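You operate a simulated robot arm through the tools that you are given. There is no shell and no other tool. Be economical: measure what you need, move in short steps, check, and stop when the job is done.

You are at the controls of a simulated robot arm. One attempt, no reset.

Task
Add three shots of blue paste to the cup, then shut it in the vacuum box and start the pump.
Fine: Bring the slide back out to lift the cup, and leave the shot dial and the other cups as they are.

Only the result counts: the job must be done as asked and must still hold three seconds after the hand-in. Knocking over, shifting, dropping, spilling or breaking anything else fails it.

Robot
A 7-joint arm with a two-finger parallel gripper, fixed in place. Base frame: the origin is at the foot of the arm, x ahead of it, y to its left, z up; the work surface is at about z = 0. Units: m, degrees, N and s.
With the tool pointing down near the work surface it reaches from about 0.22 to 0.58 m from the base axis. Its first joint turns from -66.0 to 66.0 degrees. Payload 2.5 kg.
Tool frame: the origin (TCP) lies between the finger pads and is the grasp point; the fingertips stand 0.023 m ahead of it; z points along the fingers, y is the line along which they close. Largest opening 0.094 m; finger width 0.038, thickness 0.01; the body of the gripper, 0.054 by 0.096 m, starts 0.039 m behind the TCP.
Orientation is told as [roll, pitch, yaw] about the base's x, y, z axes, in that order, counted from this pose: with the fingers straight down and closing along the base's y, the tool's x points along the base's -x, its y along +y and its z along -z.

Tools
- The arm moves only by the tool drive_tool. Its argument "series" is a list of rows, each a list of 6 numbers: the shift along the tool's x, y, z in units of 20 mm (1.0 is 20 mm), then the turn, a rotation vector about the tool's x, y, z in units of 8 degrees (1.0 is 8 degrees). In form: [[x, y, z, ax, ay, az], ...]. A call has 1 to 8 rows; each row shifts and turns the commanded pose from where the row before left it, along the tool's axes as they then stand. "grip" is the opening, from 0 (shut) to 1 (fully open), set as the call begins (left out, the last holds). A call with a number of a shift or a turn outside -1 to 1 is refused whole. Each row takes 0.2 s and may step no farther than 0.05 m and 8.6 degrees from the row before; otherwise, or with a gripper value out of range, the whole call is refused. Where a pose cannot be reached the arm comes as near as it can. A force on the tool above 40 N (or 10 N above the force at the start of the call, whichever is more), or a blocked arm, ends the call early, and 0.2 s more pass. The fingers move at their own pace (about 0.108 m/s each) and stop on an object; they squeeze with about 31 N. The grip force told is the motor's: it shows also when the fingers shut on nothing. Time passes only in rows, and 0.2 s behind the last, so rows that do not move let the fingers close. It gives the time, the measured TCP pose, the force on the tool (base axes), the opening and the grip force at its end, in the units of the frame above (readings bear some noise), with the torque about the TCP (base axes, N m) and any sound that the robot's microphone picked up, and new pictures: "views" is both (left out), scene, wrist or none.
- Cameras (640 x 400 px; columns grow to the right, rows downward): "scene" is fixed at [0.1167, -0.4016, 0.5566]; the picture's right is [0.87, -0.50, 0.00], its down [-0.23, -0.39, -0.89] and it looks along [0.44, 0.77, -0.45] (base axes); focal length 338 px, centre (320, 200). "wrist" rides on the gripper at [0.086, 0.016, -0.075] in the tool frame; the picture's right is [-0.18, 0.98, 0.00], its down [-0.58, -0.11, -0.81] and it looks along [-0.79, -0.15, 0.59] (tool axes); focal length 243 px, centre (320, 200). There is no depth. A picture from a camera that has moved, and an enlarged one, comes with that camera's place and axes in the base frame and with its lens.
- zoom(camera, box): a new picture of the part [left, top, right, bottom] of that camera's present view, enlarged. The clock stands still meanwhile.
- hand_in(): hands the job in; it is judged then, once.

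Work in short steps. Places have to be worked out from the pictures, the camera data and where the tool is seen: move nearer, look again, correct. Check each grasp and each placing, and mend what went wrong. You have 120 turns and 200 pictures in all, those below and enlarged ones among them. Open the gripper and draw the arm clear of the work before you hand the job in, unless the task says otherwise; then end with one line.

The tools are called after "Emit:" as name(argument=value, ...) on one line, values as JSON. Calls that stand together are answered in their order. drive_tool: Moves the arm, as the interface text tells. Its arguments: {"type":"object","properties":{"series":{"type":"array"},"grip":{"type":"number"},"views":{"type":"string","enum":["both","scene","wrist","none"]}},"required":["series"]} The other tools are called the same way: zoom (camera, box) takes an enlarged picture of a part of a camera's view; hand_in () hands the job in.

At the start:

```text
time: 0.0
tool_pos: [0.3226, 0.0509, 0.3502]
orientation: [0.0, 0.0, 0.2]
force: [0.3, -0.3, 0.6]
torque: [-0.01, 0.01, -0.01]
finger_gap: 0.0938
grasp_force: 0.2
```

scene: 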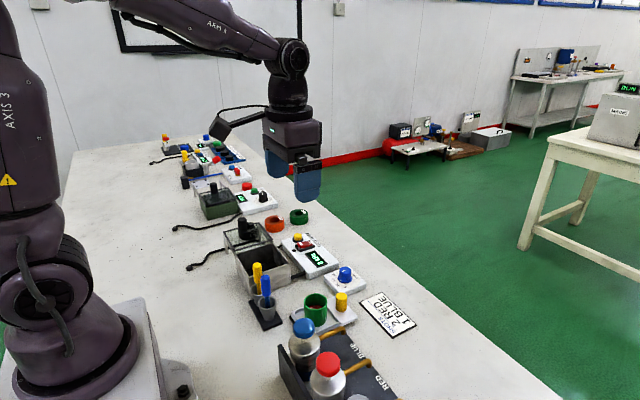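
wrist: 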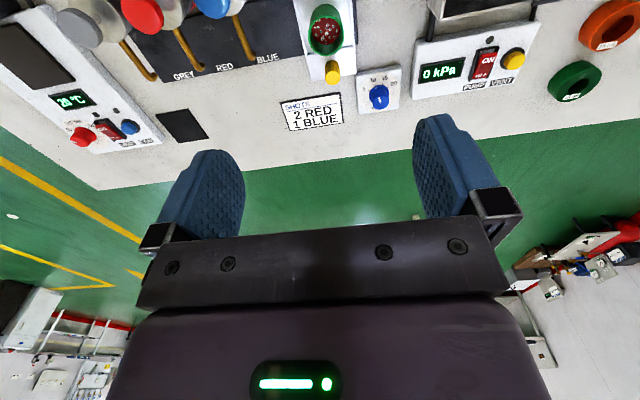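

The scene shows dispensers, a slide with a green cup, a shot dial and a vacuum box. I'll enlarge the key parts first.

Emit:
zoom(camera="scene", box=[220, 280, 440, 400])

Emit:
zoom(camera="scene", box=[180, 180, 380, 310])

Emit:
zoom(camera="wrist", box=[0, 0, 420, 180])

Emit:
zoom(camera="wrist", box=[280, 0, 640, 140])

```text
2.91 times, centred on (330, 340) of scene
camera zoom: at [0.1167, -0.4016, 0.5566], right [0.87, -0.5, 0.0], down [-0.23, -0.39, -0.89], along [0.44, 0.77, -0.45], focal length 982 px, centre (291, -207)
```

zoom: 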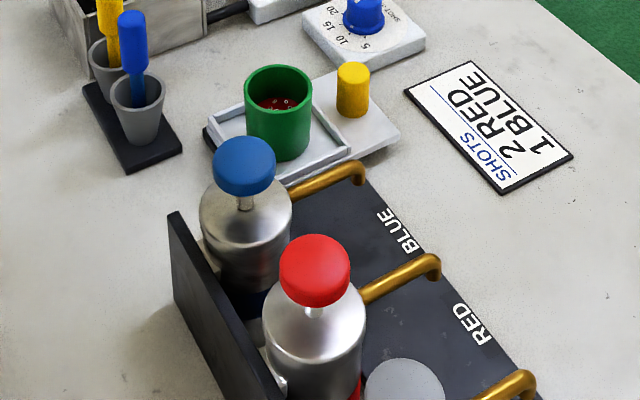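

```text
3.08 times, centred on (280, 245) of scene
camera zoom: at [0.1167, -0.4016, 0.5566], right [0.87, -0.5, 0.0], down [-0.23, -0.39, -0.89], along [0.44, 0.77, -0.45], focal length 1039 px, centre (443, 62)
```

zoom: 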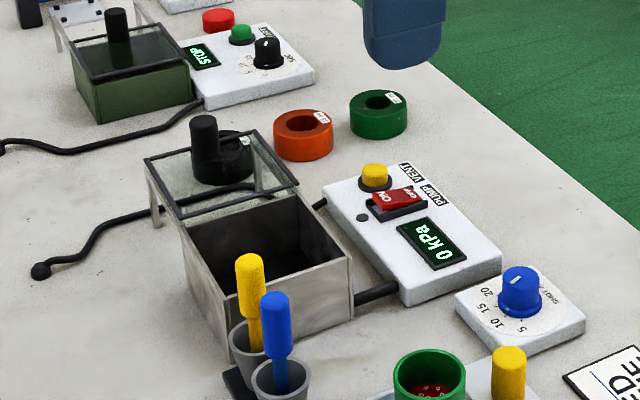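

```text
1.52 times, centred on (210, 90) of wrist
camera zoom: at [0.2357, 0.0665, 0.4242], right [0.18, 0.98, 0.0], down [0.58, -0.11, 0.81], along [0.79, -0.15, -0.59], focal length 370 px, centre (488, 368)
```

zoom: 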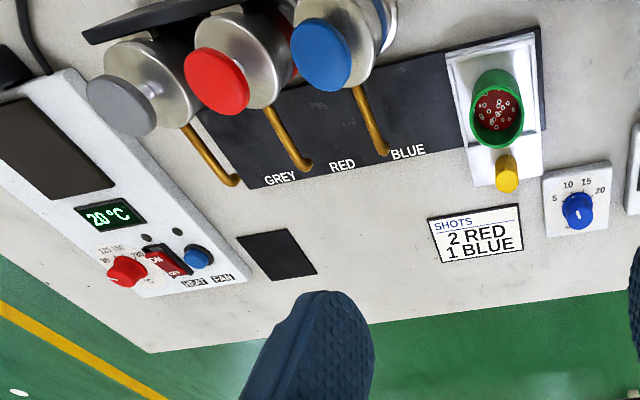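

```text
1.78 times, centred on (460, 70) of wrist
camera zoom: at [0.2357, 0.0665, 0.4242], right [0.18, 0.98, 0.0], down [0.58, -0.11, 0.81], along [0.79, -0.15, -0.59], focal length 431 px, centre (71, 431)
```

zoom: 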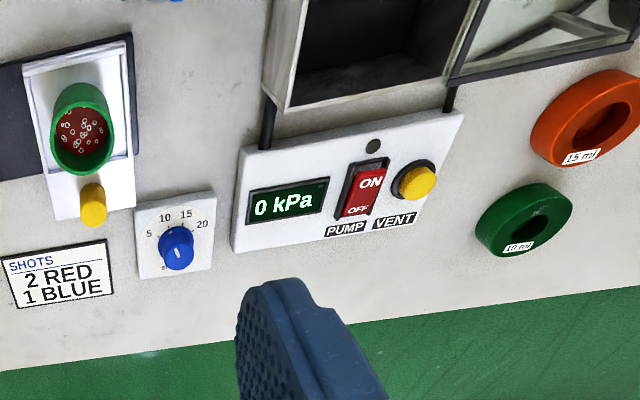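

The card is a distractor, since the task itself says three blue shots. I place the cup near (0.36, 0.05), the slide knob near (0.415, 0.05, top 0.05), the blue spout near (0.362, -0.048) and the blue pump head near (0.287, -0.049, 0.127). I'll move above the knob and tilt the tool so its body stays away from the spouts.

Emit:
drive_tool(series=[[-0.92, 0, 1, 0, 0, 0], [-0.92, 0, 1, 0, 0, 0], [-0.92, 0, 1, 0, 0, 0], [-0.92, 0, 1, 0, 0, 0], [-0.92, 0, 1, 0, 0, 0]], grip=0.6)

```text
time: 1.2
tool_pos: [0.4159, 0.0505, 0.2499]
orientation: [0.0, 0.1, -0.1]
force: [-0.4, 0.0, 0.3]
torque: [0.03, -0.02, -0.01]
finger_gap: 0.0562
grasp_force: 0.0
camera wrist: at [0.3278, 0.067, 0.3235], right [0.18, 0.98, 0.0], down [0.58, -0.11, 0.81], along [0.79, -0.15, -0.59], focal length 243 px, centre (320, 200)
```

scene: 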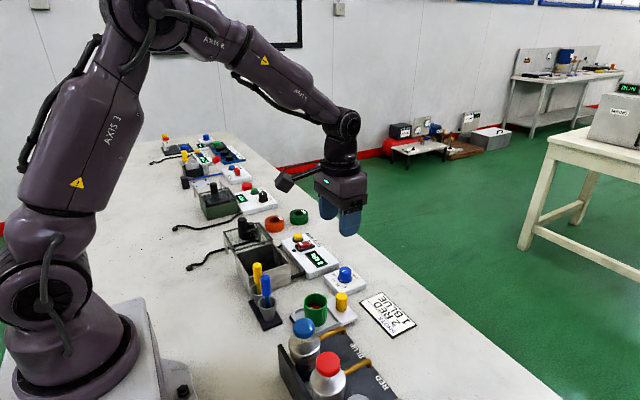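
wrist: 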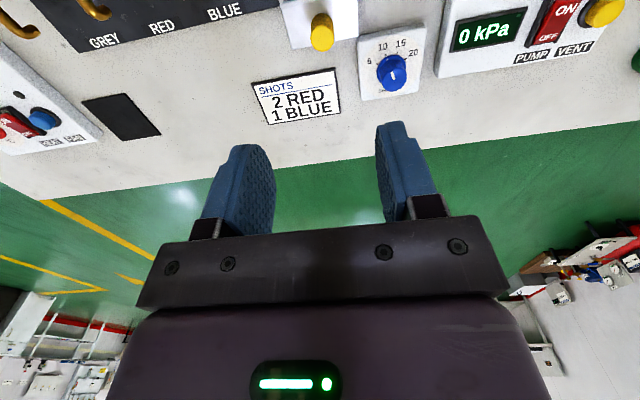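

The knob reads as (0.418, 0.052). I'll tilt the tool 30° with the fingers pointing back toward the base, then lower to z of about 0.13.

Emit:
drive_tool(series=[[0, 0, 0, 0, 0.94, 0], [0, 0, 0, 0, 0.94, 0], [0, 0, 0, 0, 0.94, 0], [0, 0, 0, 0, 0.93, 0], [-0.5, 0, 0.866, 0, 0, 0], [-0.5, 0, 0.866, 0, 0, 0], [-0.5, 0, 0.866, 0, 0, 0], [-0.5, 0, 0.866, 0, 0, 0]], grip=0.48)

```text
time: 3.0
tool_pos: [0.4143, 0.0499, 0.1704]
orientation: [0.0, 30.1, 0.1]
force: [0.5, -0.8, -0.1]
torque: [0.01, -0.01, 0.0]
finger_gap: 0.0449
grasp_force: 0.1
camera wrist: at [0.3769, 0.0666, 0.2773], right [0.16, 0.98, -0.09], down [0.91, -0.11, 0.41], along [0.39, -0.15, -0.91], focal length 243 px, centre (320, 200)
```

scene: 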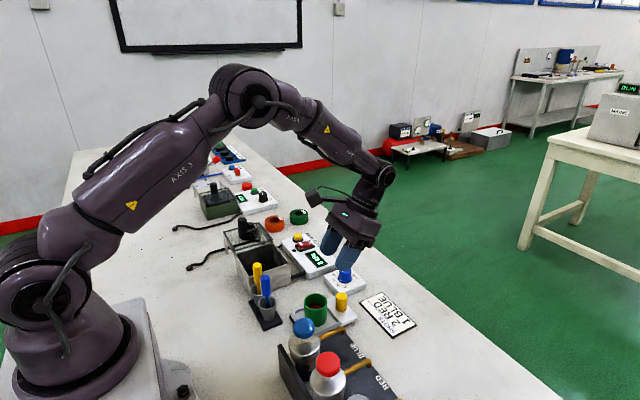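
wrist: 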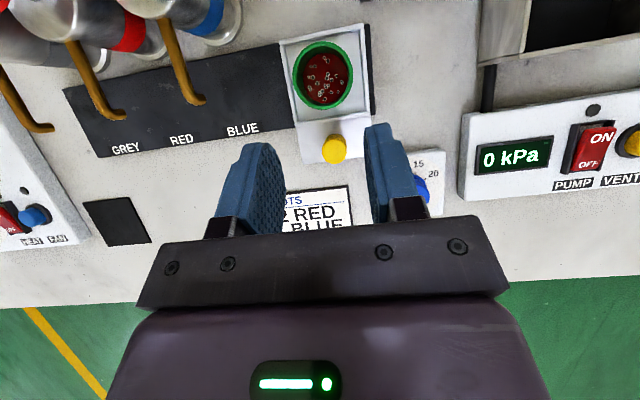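

The slide sits at the +y end of the dark track, and its knob is near (0.423, 0.051). I'll lower the fingers around it.

Emit:
drive_tool(series=[[-0.53, 0.01, 0.752, 0, 0, 0], [-0.53, 0.01, 0.752, 0, 0, 0], [-0.53, 0.01, 0.752, 0, 0, 0], [-0.53, 0.01, 0.752, 0, 0, 0], [-0.53, 0.01, 0.752, 0, 0, 0], [-0.53, 0.01, 0.752, 0, 0, 0]])

```text
time: 4.4
tool_pos: [0.4252, 0.051, 0.0606]
orientation: [0.0, 30.0, 0.1]
force: [0.1, -0.4, -0.1]
torque: [-0.01, 0.01, 0.02]
finger_gap: 0.0453
grasp_force: 0.0
camera wrist: at [0.3864, 0.0681, 0.1673], right [0.16, 0.98, -0.09], down [0.91, -0.11, 0.41], along [0.39, -0.15, -0.91], focal length 243 px, centre (320, 200)
```

scene: 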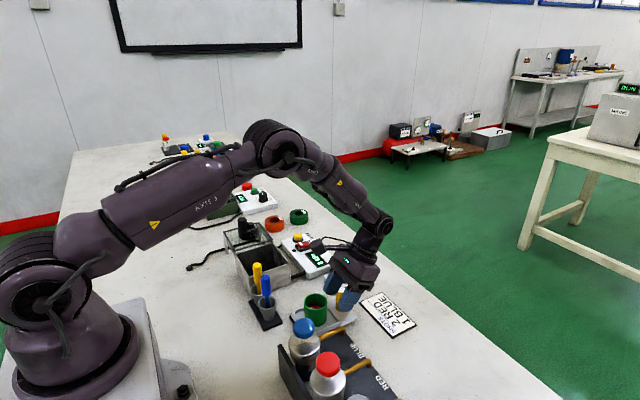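
wrist: 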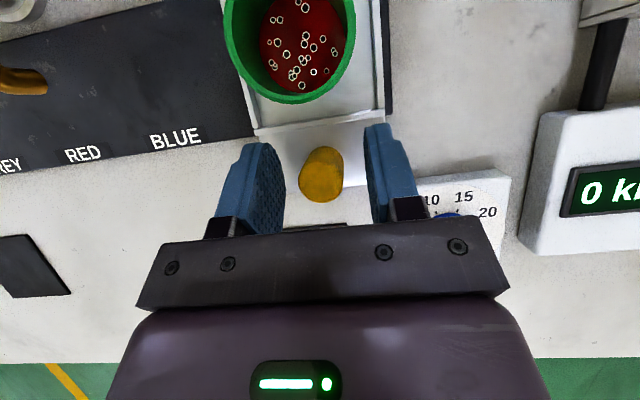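

The knob is between the fingers. I'll lower 6 mm and close.

Emit:
drive_tool(series=[[-0.1, 0.05, 0.28, 0, 0, 0], [0, 0, 0, 0, 0, 0], [0, 0, 0, 0, 0, 0]], grip=0.1)

```text
time: 5.2
tool_pos: [0.4251, 0.0497, 0.0564]
orientation: [-0.2, 29.9, 0.0]
force: [-1.4, -1.4, 1.4]
torque: [0.43, -0.42, -0.08]
finger_gap: 0.0238
grasp_force: 45.4
stopped in row 3: the force on the tool passed its limit at 40 N (the readings are from after the stop); the commanded pose is now the measured one
camera wrist: at [0.3865, 0.0674, 0.164], right [0.16, 0.98, -0.1], down [0.91, -0.11, 0.41], along [0.39, -0.15, -0.91], focal length 243 px, centre (320, 200)
```

scene: 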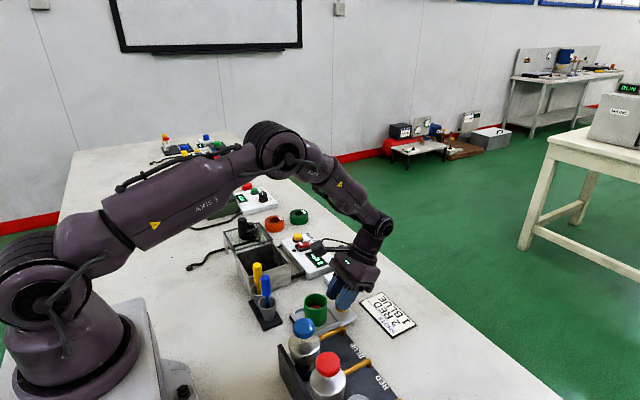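
wrist: 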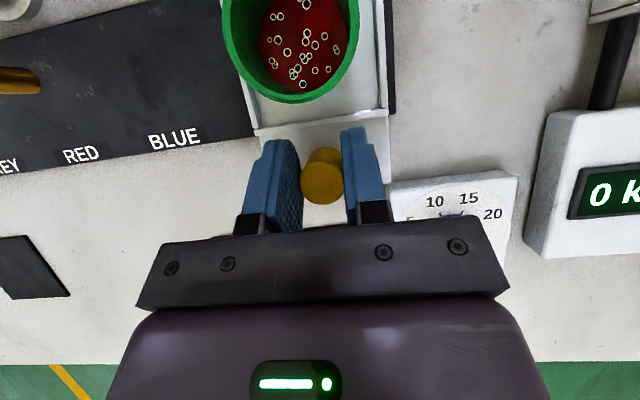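

The knob is gripped, with the gap at 0.0238. I'll push it toward -y in small steps.

Emit:
drive_tool(series=[[0, -0.4, 0, 0, 0, 0], [0, -0.5, 0, 0, 0, 0], [0, -0.5, 0, 0, 0, 0], [0, -0.5, 0, 0, 0, 0]])

```text
time: 6.2
tool_pos: [0.4243, 0.0113, 0.0582]
orientation: [-0.5, 30.0, -0.1]
force: [0.2, -0.8, -2.4]
torque: [0.85, -0.21, -0.12]
finger_gap: 0.0234
grasp_force: 45.2
camera wrist: at [0.3866, 0.0288, 0.164], right [0.16, 0.98, -0.1], down [0.91, -0.11, 0.41], along [0.39, -0.15, -0.91], focal length 243 px, centre (320, 200)
```

scene: 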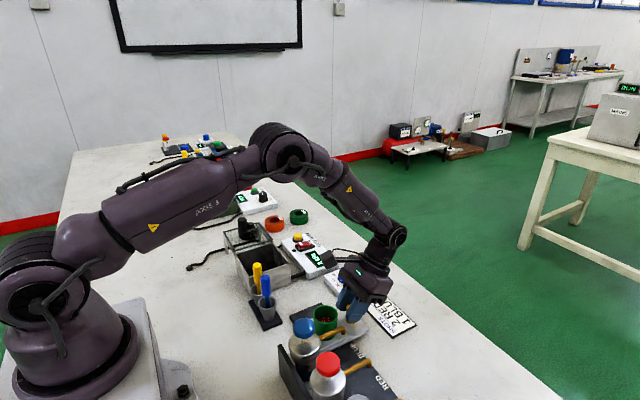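
wrist: 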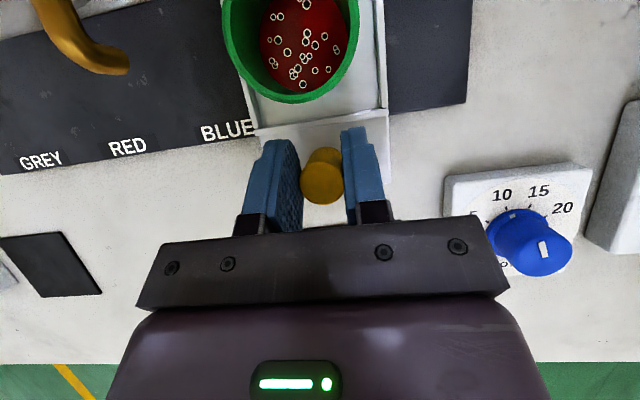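

The slide follows smoothly. I'll continue to y of about -0.039 and then check the alignment with the spout.

Emit:
drive_tool(series=[[0, -0.5, 0, 0, 0, 0], [0, -0.5, 0, 0, 0, 0], [0, -0.5, 0, 0, 0, 0], [0, -0.5, 0, 0, 0, 0], [0, -0.5, 0, 0, 0, 0]])

```text
time: 7.4
tool_pos: [0.4258, -0.039, 0.0571]
orientation: [-0.4, 29.9, -0.2]
force: [6.5, 0.2, -10.1]
torque: [0.77, 0.56, 0.07]
finger_gap: 0.024
grasp_force: 44.6
camera wrist: at [0.3865, -0.0214, 0.164], right [0.16, 0.98, -0.1], down [0.91, -0.11, 0.41], along [0.39, -0.15, -0.91], focal length 243 px, centre (320, 200)
```

scene: 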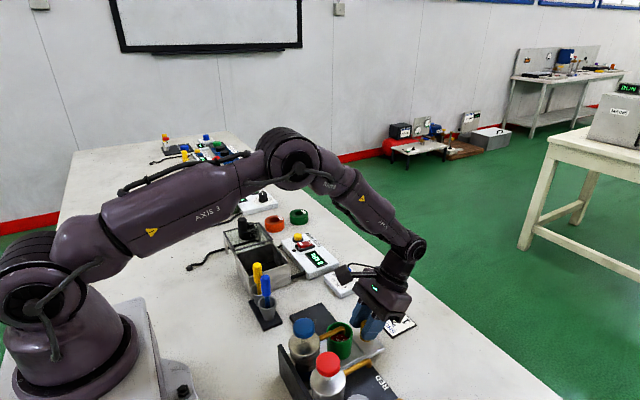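
wrist: 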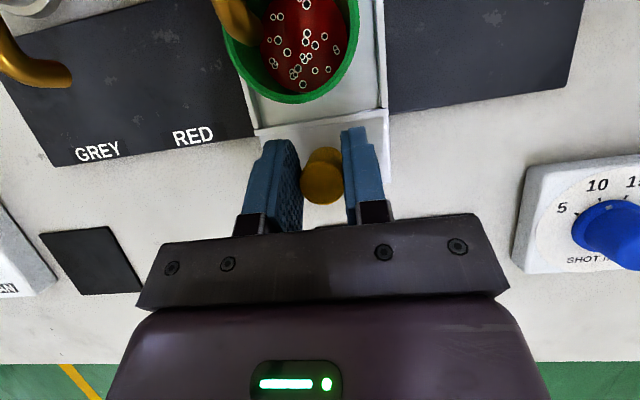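

The spout tip is at y of about -0.049 and the cup centre at about -0.038, so I need roughly 11 mm more.

Emit:
drive_tool(series=[[0, -0.3, 0, 0, 0, 0], [0, -0.25, 0, 0, 0, 0], [0, 0, 0, 0, 0, 0]])

Emit:
zoom(camera="scene", box=[270, 290, 430, 400])

```text
time: 8.2
tool_pos: [0.4253, -0.0475, 0.0579]
orientation: [-0.3, 29.9, -0.2]
force: [2.7, -2.3, -7.8]
torque: [0.71, -0.86, 0.03]
finger_gap: 0.0238
grasp_force: 44.8
camera wrist: at [0.3864, -0.0315, 0.164], right [0.16, 0.98, -0.1], down [0.91, -0.11, 0.41], along [0.39, -0.15, -0.91], focal length 243 px, centre (320, 200)
```

scene: 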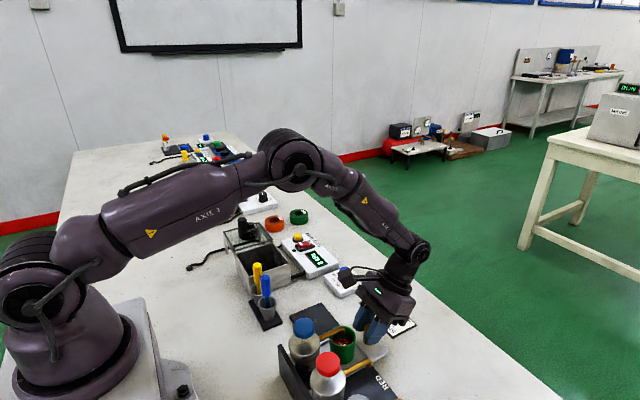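
wrist: 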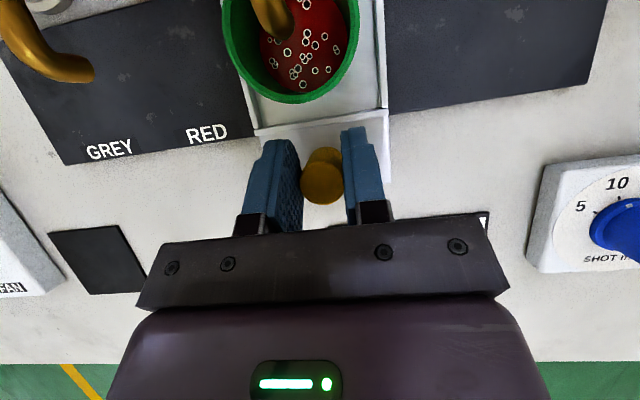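

```text
3.64 times, centred on (350, 345) of scene
camera zoom: at [0.1167, -0.4016, 0.5566], right [0.87, -0.5, 0.0], down [-0.23, -0.39, -0.89], along [0.44, 0.77, -0.45], focal length 1228 px, centre (211, -327)
```

zoom: 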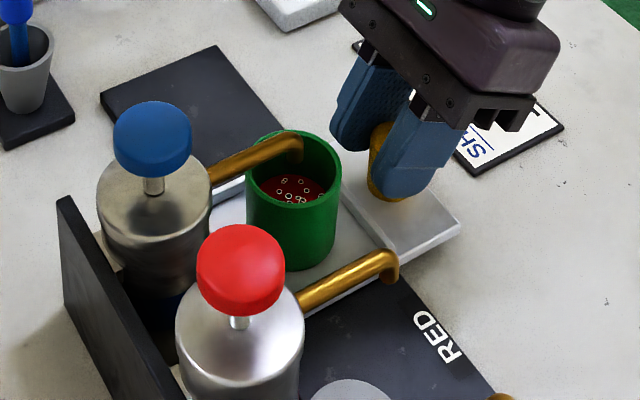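

The cup is under the blue spout to within about 2 mm. I'll nudge it 2 mm, then release and raise straight up.

Emit:
drive_tool(series=[[0, -0.1, 0, 0, 0, 0], [0, 0, 0, 0, 0, 0]], views="none")

Emit:
drive_tool(series=[[0, 0, 0, 0, 0, 0], [0, 0, 0, 0, 0, 0], [-0.25, 0, -0.9, 0, 0, 0], [0.25, 0, -0.9, 0, 0, 0], [0.5, 0, -0.866, 0, 0, 0], [0.5, 0, -0.866, 0, 0, 0], [0.5, 0, -0.866, 0, 0, 0], [0.5, 0, -0.866, 0, 0, 0]], grip=0.45)

```text
time: 8.8
tool_pos: [0.4249, -0.0497, 0.0578]
orientation: [-0.2, 29.9, -0.1]
force: [4.1, 1.1, -6.2]
torque: [0.53, -0.63, -0.02]
finger_gap: 0.0237
grasp_force: 44.7
```

```text
time: 10.6
tool_pos: [0.4427, -0.0508, 0.1699]
orientation: [-0.2, 29.8, -0.2]
force: [-0.2, 0.4, 0.1]
torque: [0.01, 0.03, -0.01]
finger_gap: 0.0425
grasp_force: 0.1
camera wrist: at [0.404, -0.0334, 0.2761], right [0.16, 0.98, -0.1], down [0.91, -0.11, 0.41], along [0.39, -0.15, -0.91], focal length 243 px, centre (320, 200)
```

scene: 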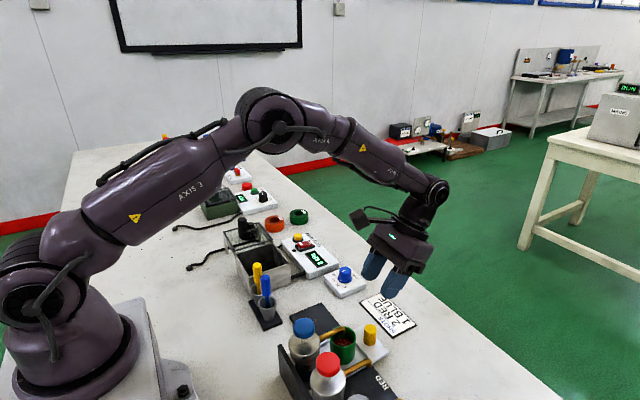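
wrist: 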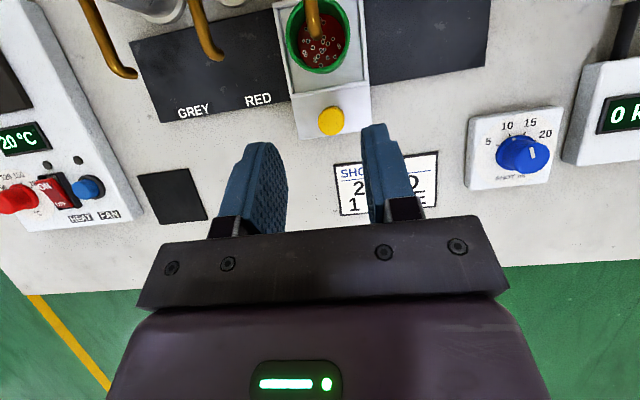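

The cup stays centred under the spout. I'll raise, level the tool, shut the fingers and go above the blue head.

Emit:
drive_tool(series=[[0.5, 0, -0.866, 0, -0.94, 0], [0.38, 0, -0.93, 0, -0.94, 0], [0.25, 0, -0.97, 0, -0.94, 0], [0.13, 0, -1, 0, -0.92, 0]], grip=0, views="none")

Emit:
drive_tool(series=[[1, 0, 0, 0, 0, 0], [1, 0, 0, 0, 0, 0], [1, 0, 0, 0, 0, 0], [1, 0, 0, 0, 0, 0], [1, 0, 0, 0, 0, 0], [1, 0, 0, 0, 0, 0], [1, 0, 0, 0, 0, 0]])

```text
time: 11.6
tool_pos: [0.4433, -0.0493, 0.2499]
orientation: [-0.1, -0.1, 0.0]
force: [-0.3, -0.2, 0.0]
torque: [0.04, 0.0, 0.01]
finger_gap: 0.0004
grasp_force: 30.7
```

```text
time: 13.2
tool_pos: [0.3033, -0.051, 0.2493]
orientation: [-0.2, 0.0, 0.0]
force: [0.0, 0.1, -0.2]
torque: [0.01, -0.01, 0.0]
finger_gap: 0.0
grasp_force: 31.0
camera wrist: at [0.2155, -0.0323, 0.3226], right [0.18, 0.98, 0.0], down [0.58, -0.11, 0.81], along [0.79, -0.15, -0.59], focal length 243 px, centre (320, 200)
```

scene: 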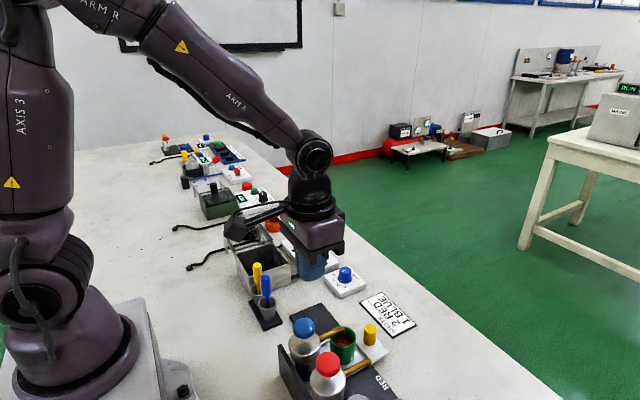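
wrist: 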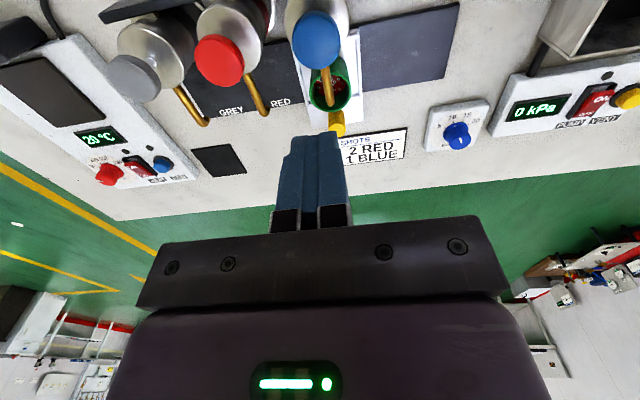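

The head checks out at (0.286, -0.048, 0.127). I'll move over it and come down to TCP z of about 0.165.

Emit:
drive_tool(series=[[0.8, 0.05, 0, 0, 0, 0], [0, 0, 1, 0, 0, 0], [0, 0, 1, 0, 0, 0], [0, 0, 1, 0, 0, 0], [0, 0, 1, 0, 0, 0], [0, 0, 0.2, 0, 0, 0]])

Emit:
zoom(camera="scene", box=[250, 260, 410, 400])

```text
time: 14.6
tool_pos: [0.2884, -0.0497, 0.1641]
orientation: [-0.1, -0.1, -0.1]
force: [-0.6, -0.4, 0.6]
torque: [0.01, 0.0, 0.0]
finger_gap: 0.0
grasp_force: 31.2
camera wrist: at [0.1991, -0.0317, 0.2383], right [0.18, 0.98, 0.0], down [0.58, -0.11, 0.81], along [0.79, -0.15, -0.59], focal length 243 px, centre (320, 200)
```

scene: 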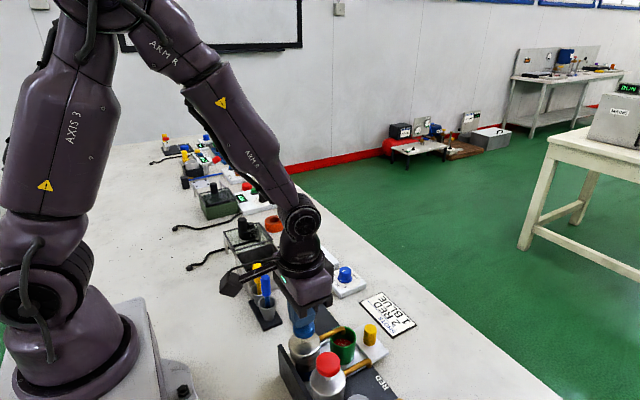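
wrist: 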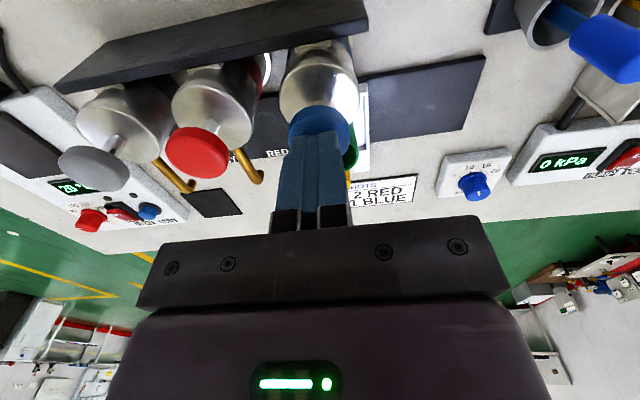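

```text
2.86 times, centred on (330, 330) of scene
camera zoom: at [0.1167, -0.4016, 0.5566], right [0.87, -0.5, 0.0], down [-0.23, -0.39, -0.89], along [0.44, 0.77, -0.45], focal length 965 px, centre (291, -171)
```

zoom: 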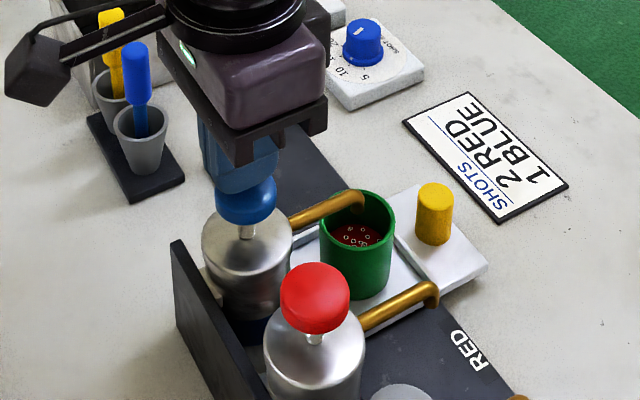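

The fingertips are centred on the blue head. I'll press down in 4 mm steps, watching force and sound.

Emit:
drive_tool(series=[[0, 0, 0.4, 0, 0, 0], [0, 0, 0.2, 0, 0, 0], [0, 0, 0.2, 0, 0, 0], [0, 0, 0.2, 0, 0, 0], [0, 0, 0.2, 0, 0, 0]], views="scene")

Emit:
zoom(camera="scene", box=[250, 260, 410, 400])

```text
time: 15.8
tool_pos: [0.2878, -0.0491, 0.1411]
orientation: [-0.1, -0.1, 0.0]
force: [0.8, 3.7, 7.8]
torque: [0.08, 0.1, 0.05]
finger_gap: 0.0002
grasp_force: 31.0
```

scene: 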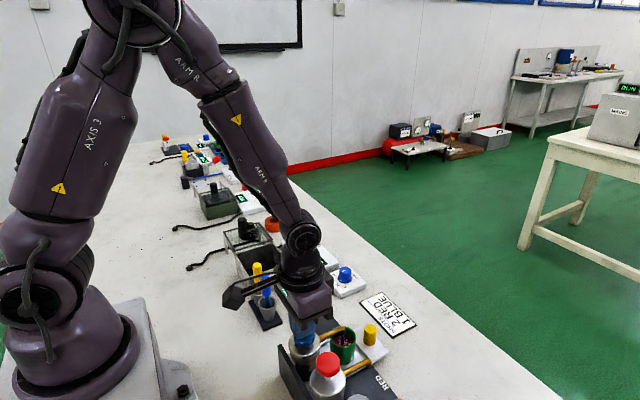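

```text
2.86 times, centred on (330, 330) of scene
camera zoom: at [0.1166, -0.4016, 0.5566], right [0.87, -0.5, 0.0], down [-0.23, -0.39, -0.89], along [0.44, 0.77, -0.45], focal length 965 px, centre (291, -171)
```

zoom: 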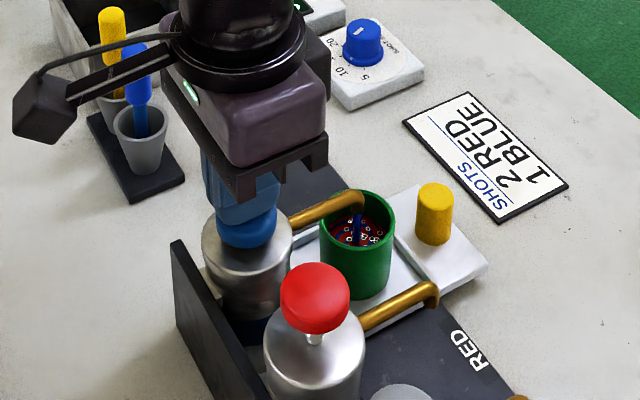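

Blue paste is flowing into the cup. I'll finish the stroke to its stop.

Emit:
drive_tool(series=[[0, 0, 0.15, 0, 0, 0], [0, 0, 0.15, 0, 0, 0], [0, 0, 0, 0, 0, 0], [0, 0, 0, 0, 0, 0]], views="scene")

Emit:
zoom(camera="scene", box=[250, 260, 410, 400])

```text
time: 16.3
tool_pos: [0.289, -0.0506, 0.1392]
orientation: [-0.2, -0.1, 0.0]
force: [-6.0, 0.8, 22.0]
torque: [0.01, 0.25, 0.07]
finger_gap: 0.0001
grasp_force: 31.1
stopped in row 2: the force on the tool passed its limit at 47 N (the readings are from after the stop); the commanded pose is now the measured one
```

scene: 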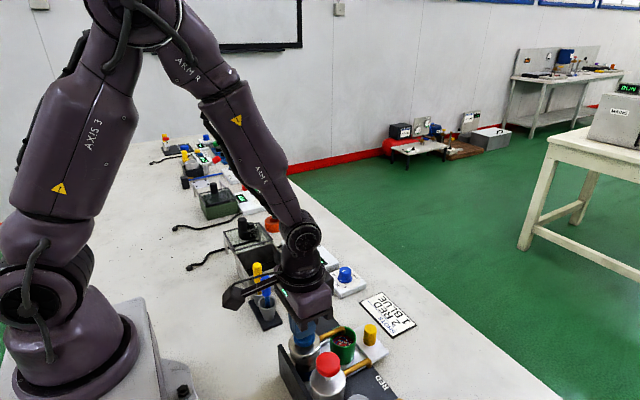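

```text
2.86 times, centred on (330, 330) of scene
camera zoom: at [0.1166, -0.4016, 0.5566], right [0.87, -0.5, 0.0], down [-0.23, -0.39, -0.89], along [0.45, 0.77, -0.45], focal length 965 px, centre (291, -171)
```

zoom: 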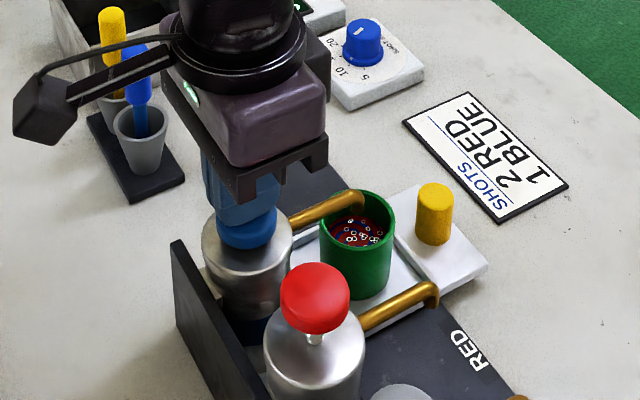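

The stroke bottomed out at TCP z of about 0.139 and the stream has ended, so that is one shot. I'll raise to let the head return.

Emit:
drive_tool(series=[[0, 0, -0.5, 0, 0, 0], [0, 0, -0.7, 0, 0, 0], [0, 0, 0, 0, 0, 0], [0, 0, 0, 0, 0, 0], [0, 0, 0, 0, 0, 0]], views="none")

Emit:
zoom(camera="scene", box=[290, 290, 390, 380])

```text
time: 17.5
tool_pos: [0.2866, -0.0498, 0.1628]
orientation: [0.0, 0.1, 0.0]
force: [-0.4, 0.6, 0.1]
torque: [-0.01, -0.05, 0.0]
finger_gap: 0.0
grasp_force: 30.7
```

```text
4.44 times, centred on (340, 335) of scene
camera zoom: at [0.1167, -0.4016, 0.5566], right [0.87, -0.5, 0.0], down [-0.23, -0.39, -0.89], along [0.44, 0.77, -0.45], focal length 1500 px, centre (231, -400)
```

zoom: 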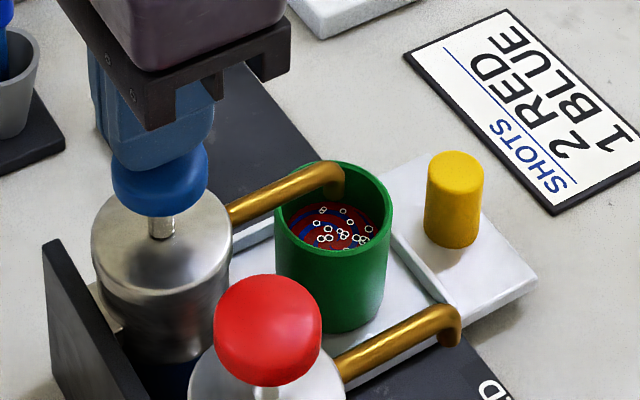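

There is a blue ring in the cup and the head is back up. Second shot with the same stroke.

Emit:
drive_tool(series=[[0, 0, 0.4, 0, 0, 0], [0, 0, 0.2, 0, 0, 0], [0, 0, 0.2, 0, 0, 0], [0, 0, 0.2, 0, 0, 0], [0, 0, 0.15, 0, 0, 0], [0, 0, 0, 0, 0, 0]], views="none")

Emit:
zoom(camera="scene", box=[290, 290, 390, 380])

```text
time: 18.9
tool_pos: [0.2875, -0.0503, 0.1401]
orientation: [-0.4, -0.1, 0.1]
force: [-2.0, -3.5, 13.5]
torque: [-0.09, 0.14, 0.09]
finger_gap: 0.0
grasp_force: 31.8
```

```text
4.44 times, centred on (340, 335) of scene
camera zoom: at [0.1166, -0.4016, 0.5566], right [0.87, -0.5, 0.0], down [-0.23, -0.39, -0.89], along [0.45, 0.77, -0.45], focal length 1500 px, centre (231, -400)
```

zoom: 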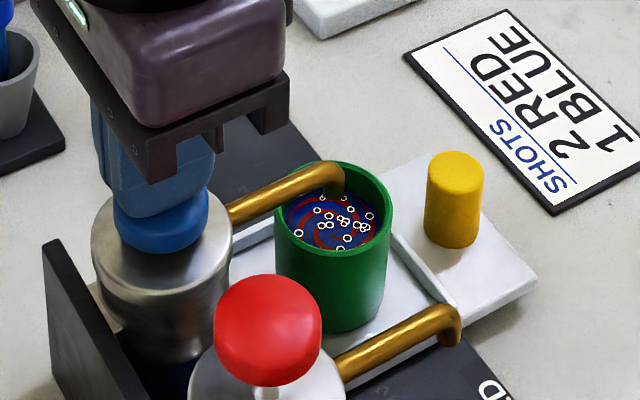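

The blue share and the level both rose, so shot two is in. I'll release and let the head return.

Emit:
drive_tool(series=[[0, 0, -0.5, 0, 0, 0], [0, 0, -0.65, 0, 0, 0], [0, 0, 0, 0, 0, 0], [0, 0, 0, 0, 0, 0], [0, 0, 0, 0, 0, 0]], views="none")

Emit:
zoom(camera="scene", box=[290, 290, 390, 380])

```text
time: 20.1
tool_pos: [0.2875, -0.0497, 0.1637]
orientation: [-0.2, 0.0, 0.0]
force: [0.5, -0.3, 0.9]
torque: [-0.01, -0.01, 0.01]
finger_gap: 0.0
grasp_force: 30.5
```

```text
4.44 times, centred on (340, 335) of scene
camera zoom: at [0.1167, -0.4016, 0.5566], right [0.87, -0.5, 0.0], down [-0.23, -0.39, -0.89], along [0.44, 0.77, -0.45], focal length 1500 px, centre (231, -400)
```

zoom: 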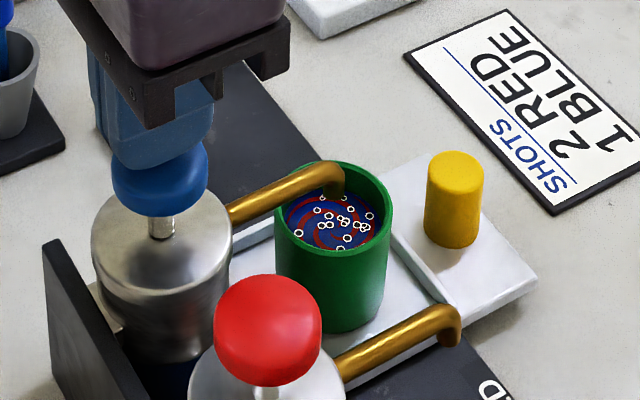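

The head is back up again. Third shot.

Emit:
drive_tool(series=[[0, 0, 0.4, 0, 0, 0], [0, 0, 0.2, 0, 0, 0], [0, 0, 0.2, 0, 0, 0], [0, 0, 0.2, 0, 0, 0], [0, 0, 0.2, 0, 0, 0], [0, 0, 0, 0, 0, 0]], views="none")

Emit:
zoom(camera="scene", box=[290, 290, 390, 380])

```text
time: 21.5
tool_pos: [0.2875, -0.0488, 0.1385]
orientation: [-0.2, 0.0, 0.1]
force: [-2.9, 9.2, 29.1]
torque: [0.21, 0.24, -0.14]
finger_gap: 0.0
grasp_force: 31.0
```

```text
4.44 times, centred on (340, 335) of scene
camera zoom: at [0.1166, -0.4016, 0.5567], right [0.87, -0.5, 0.0], down [-0.23, -0.39, -0.89], along [0.45, 0.77, -0.45], focal length 1500 px, centre (231, -400)
```

zoom: 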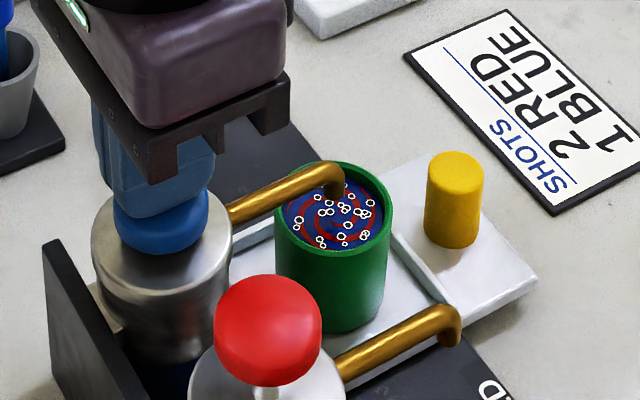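

The third shot is in and the cup is fairly full. I'll raise and go back over toward the knob.

Emit:
drive_tool(series=[[0, 0, -0.7, 0, 0, 0], [0, 0, -1, 0, 0, 0], [0, 0, -1, 0, 0, 0], [0, 0, -1, 0, 0, 0], [0, 0, -1, 0, 0, 0], [0, 0, -1, 0, 0, 0]], views="none")

Emit:
drive_tool(series=[[-1, 0, 0, 0, 0, 0], [-1, 0, 0, 0, 0, 0], [-1, 0, 0, 0, 0, 0], [-1, 0, 0, 0, 0, 0], [-1, 0, 0, 0, 0, 0], [-1, 0, 0, 0, 0, 0], [-1, 0, 0, 0, 0, 0]], grip=0.48, views="none")

Emit:
drive_tool(series=[[0, 0, 0, 0, 0.94, 0], [0, 0, 0, 0, 0.94, 0], [0, 0, 0, 0, 0.94, 0], [0, 0, 0, 0, 0.93, 0], [-0.5, 0, 0.866, 0, 0, 0], [-0.5, 0, 0.866, 0, 0, 0], [-0.5, 0, 0.866, 0, 0, 0], [-0.5, 0, 0.866, 0, 0, 0]])

```text
time: 22.9
tool_pos: [0.2871, -0.0486, 0.2544]
orientation: [-0.2, 0.0, 0.0]
force: [0.7, 0.1, -0.1]
torque: [-0.01, 0.0, 0.03]
finger_gap: 0.0
grasp_force: 30.7
```

```text
time: 24.5
tool_pos: [0.4276, -0.0489, 0.2549]
orientation: [-0.2, 0.0, 0.0]
force: [-0.3, 0.2, -0.2]
torque: [-0.02, 0.0, 0.06]
finger_gap: 0.0451
grasp_force: 0.0
```

```text
time: 26.3
tool_pos: [0.4266, -0.0494, 0.1742]
orientation: [-0.3, 30.0, -0.2]
force: [-0.1, -0.4, 0.2]
torque: [0.01, -0.04, 0.02]
finger_gap: 0.0448
grasp_force: 0.0
camera wrist: at [0.3885, -0.0322, 0.2804], right [0.16, 0.98, -0.1], down [0.91, -0.11, 0.41], along [0.39, -0.15, -0.91], focal length 243 px, centre (320, 200)
```

scene: 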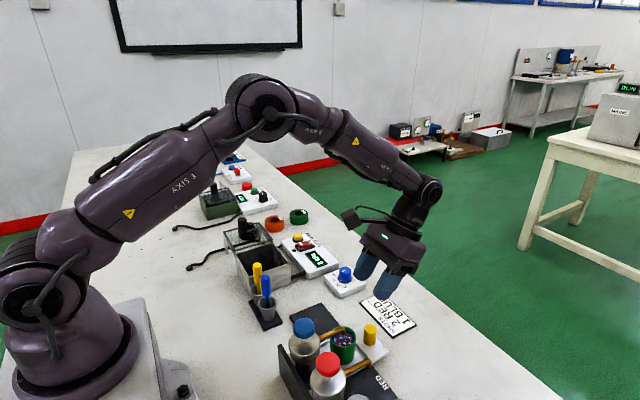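
wrist: 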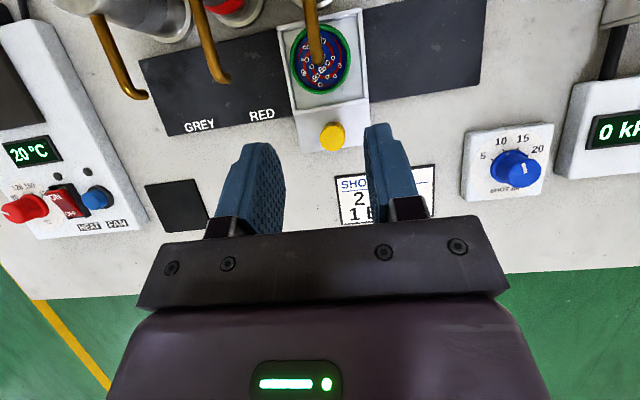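

The geometry matches the first grasp. I'll descend straight to z of about 0.058 and close on the knob.

Emit:
drive_tool(series=[[-0.486, 0, 0.842, 0, 0, 0], [-0.486, 0, 0.842, 0, 0, 0], [-0.486, 0, 0.842, 0, 0, 0], [-0.486, 0, 0.842, 0, 0, 0], [-0.486, 0, 0.842, 0, 0, 0], [-0.486, 0, 0.842, 0, 0, 0]], views="wrist")

Emit:
drive_tool(series=[[0, 0, 0, 0, 0, 0], [0, 0, 0, 0, 0, 0]], grip=0.1, views="wrist")

```text
time: 27.7
tool_pos: [0.4266, -0.049, 0.0558]
orientation: [-0.3, 29.8, -0.1]
force: [-0.1, -0.8, -0.1]
torque: [-0.01, 0.02, 0.01]
finger_gap: 0.0453
grasp_force: 0.0
camera wrist: at [0.3883, -0.0327, 0.1635], right [0.16, 0.98, -0.1], down [0.91, -0.11, 0.41], along [0.39, -0.15, -0.91], focal length 243 px, centre (320, 200)
```

wrist: 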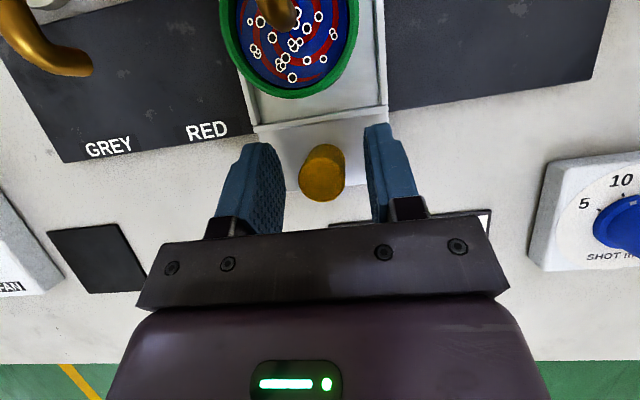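

```text
time: 28.3
tool_pos: [0.4274, -0.0495, 0.056]
orientation: [-0.2, 29.9, -0.1]
force: [3.6, -0.6, -2.6]
torque: [0.56, 0.31, -0.07]
finger_gap: 0.024
grasp_force: 45.1
camera wrist: at [0.3883, -0.0327, 0.1634], right [0.16, 0.98, -0.1], down [0.91, -0.11, 0.41], along [0.39, -0.15, -0.91], focal length 243 px, centre (320, 200)
```

wrist: 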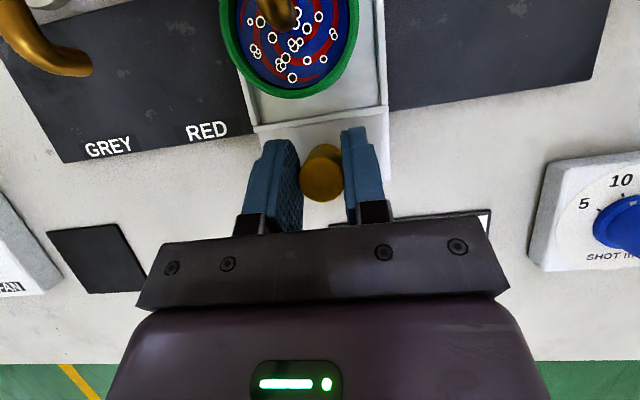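

The knob is gripped. I'll bring the slide back out with smooth steps of about 9 mm.

Emit:
drive_tool(series=[[0, 0.25, 0, 0, 0, 0], [0, 0.45, 0, 0, 0, 0], [0, 0.45, 0, 0, 0, 0], [0, 0.45, 0, 0, 0, 0], [0, 0.45, 0, 0, 0, 0], [0, 0.45, 0, 0, 0, 0], [0, 0.45, 0, 0, 0, 0], [0, 0.45, 0, 0, 0, 0]], views="none")

Emit:
drive_tool(series=[[0, 0.45, 0, 0, 0, 0], [0, 0.45, 0, 0, 0, 0], [0, 0.35, 0, 0, 0, 0], [0, 0.2, 0, 0, 0, 0], [0, 0.1, 0, 0, 0, 0], [0, 0, 0, 0, 0, 0]])

```text
time: 30.1
tool_pos: [0.4266, 0.0191, 0.0571]
orientation: [-0.2, 30.1, -0.2]
force: [5.5, -0.4, -15.7]
torque: [0.52, -0.42, 0.06]
finger_gap: 0.0239
grasp_force: 44.5
```

```text
time: 31.5
tool_pos: [0.4253, 0.0502, 0.056]
orientation: [-0.2, 30.0, -0.1]
force: [6.4, 1.4, -13.1]
torque: [0.61, 1.19, 0.07]
finger_gap: 0.0238
grasp_force: 44.7
camera wrist: at [0.3884, 0.0665, 0.1636], right [0.16, 0.98, -0.1], down [0.91, -0.11, 0.41], along [0.39, -0.15, -0.91], focal length 243 px, centre (320, 200)
```

scene: 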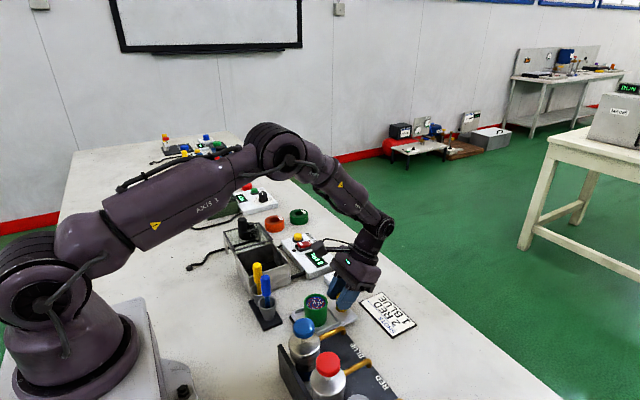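
wrist: 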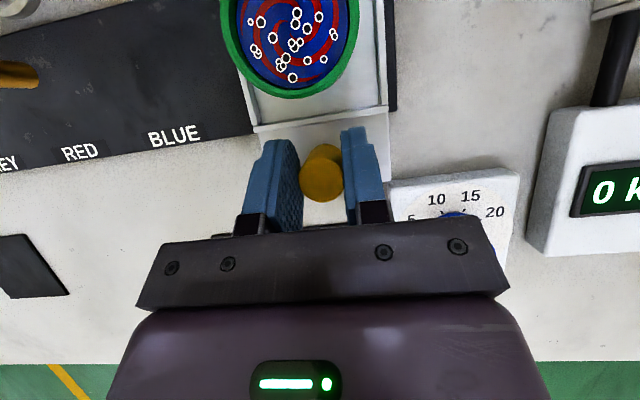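

The slide is back at its start position. I'll release, raise, level the tool and then look at the vacuum box.

Emit:
drive_tool(series=[[0, 0, 0, 0, 0, 0], [0, 0, 0, 0, 0, 0], [-0.25, 0, -0.9, 0, 0, 0], [0.25, 0, -0.9, 0, 0, 0], [0.5, 0, -0.866, 0, 0, 0], [0.5, 0, -0.866, 0, 0, 0], [0.5, 0, -0.866, 0, 0, 0], [0.5, 0, -0.866, 0, 0, 0]], grip=0.45, views="none")

Emit:
drive_tool(series=[[0.5, 0, -0.866, 0, -0.94, 0], [0.38, 0.5, -0.93, 0, -0.94, 0], [0.25, 0.5, -0.97, 0, -0.94, 0], [0.13, 0.5, -1, 0, -0.92, 0], [1, 0.5, -0.5, 0, 0, 0], [1, 0.5, -0.5, 0, 0, 0], [1, 0.5, 0, 0, 0, 0], [1, 0.5, 0, 0, 0, 0]], views="none")

Emit:
drive_tool(series=[[1, 0.8, -0.5, 0, 0, 0], [1, 0.8, -0.5, 0, 0, 0], [1, 0.5, -0.5, 0, 0, 0], [1, 0.5, -0.5, 0, 0, 0], [1, 0, 0, 0, 0, 0]])

```text
time: 33.3
tool_pos: [0.4441, 0.0491, 0.1685]
orientation: [-0.2, 30.0, -0.2]
force: [0.2, -1.0, -0.4]
torque: [-0.02, 0.01, -0.01]
finger_gap: 0.0422
grasp_force: 0.1
```

```text
time: 35.1
tool_pos: [0.3643, 0.1201, 0.2693]
orientation: [-0.1, 0.0, -0.1]
force: [0.7, 0.9, 0.6]
torque: [0.01, 0.0, 0.03]
finger_gap: 0.0422
grasp_force: 0.2
```

```text
time: 36.3
tool_pos: [0.2651, 0.1728, 0.3066]
orientation: [-0.2, 0.1, -0.1]
force: [0.4, 0.0, 1.0]
torque: [-0.04, -0.01, 0.03]
finger_gap: 0.0424
grasp_force: 0.1
camera wrist: at [0.1776, 0.1892, 0.3811], right [0.18, 0.98, 0.0], down [0.58, -0.11, 0.81], along [0.79, -0.15, -0.59], focal length 243 px, centre (320, 200)
```

scene: 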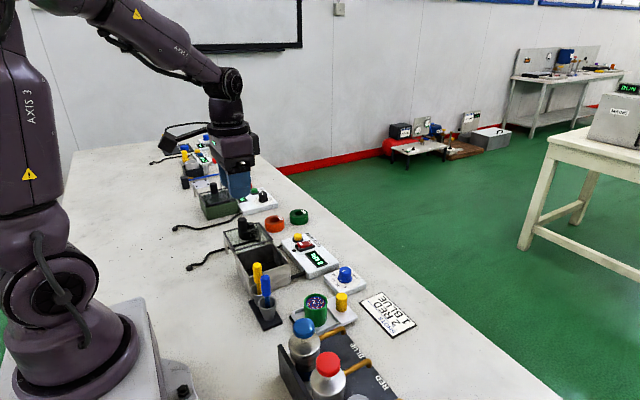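
wrist: 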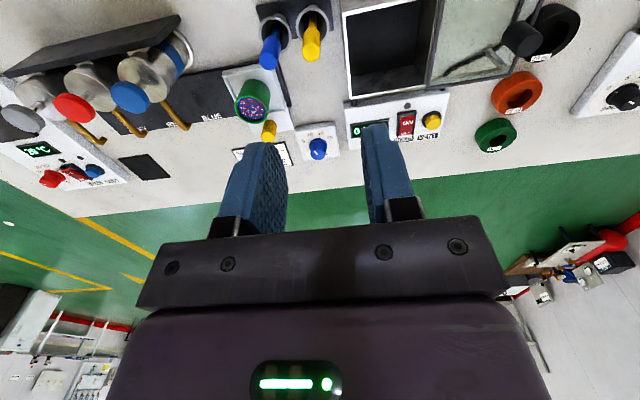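

Emit:
zoom(camera="wrist", box=[230, 0, 600, 180])

Emit:
zoom(camera="scene", box=[215, 205, 345, 305])

```text
1.73 times, centred on (415, 90) of wrist
camera zoom: at [0.1776, 0.1892, 0.3811], right [0.18, 0.98, 0.0], down [0.58, -0.11, 0.81], along [0.79, -0.15, -0.59], focal length 420 px, centre (156, 390)
```

zoom: 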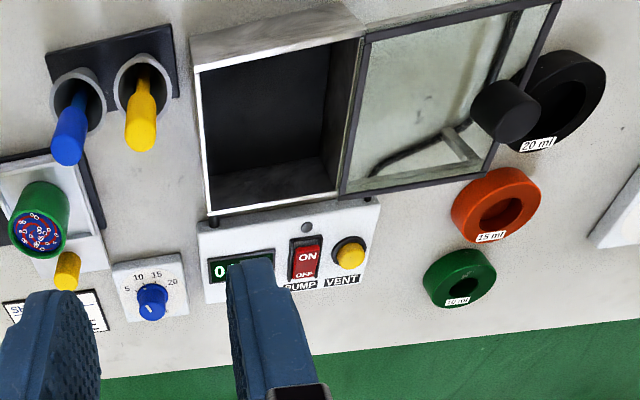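

```text
4.00 times, centred on (280, 255) of scene
camera zoom: at [0.1167, -0.4016, 0.5566], right [0.87, -0.5, 0.0], down [-0.23, -0.39, -0.89], along [0.44, 0.77, -0.45], focal length 1350 px, centre (480, -20)
```

zoom: 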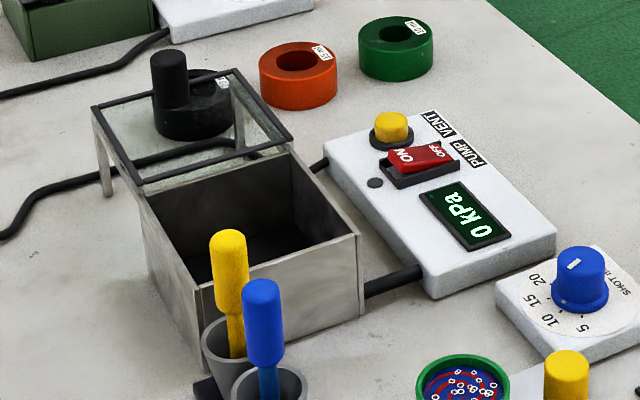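

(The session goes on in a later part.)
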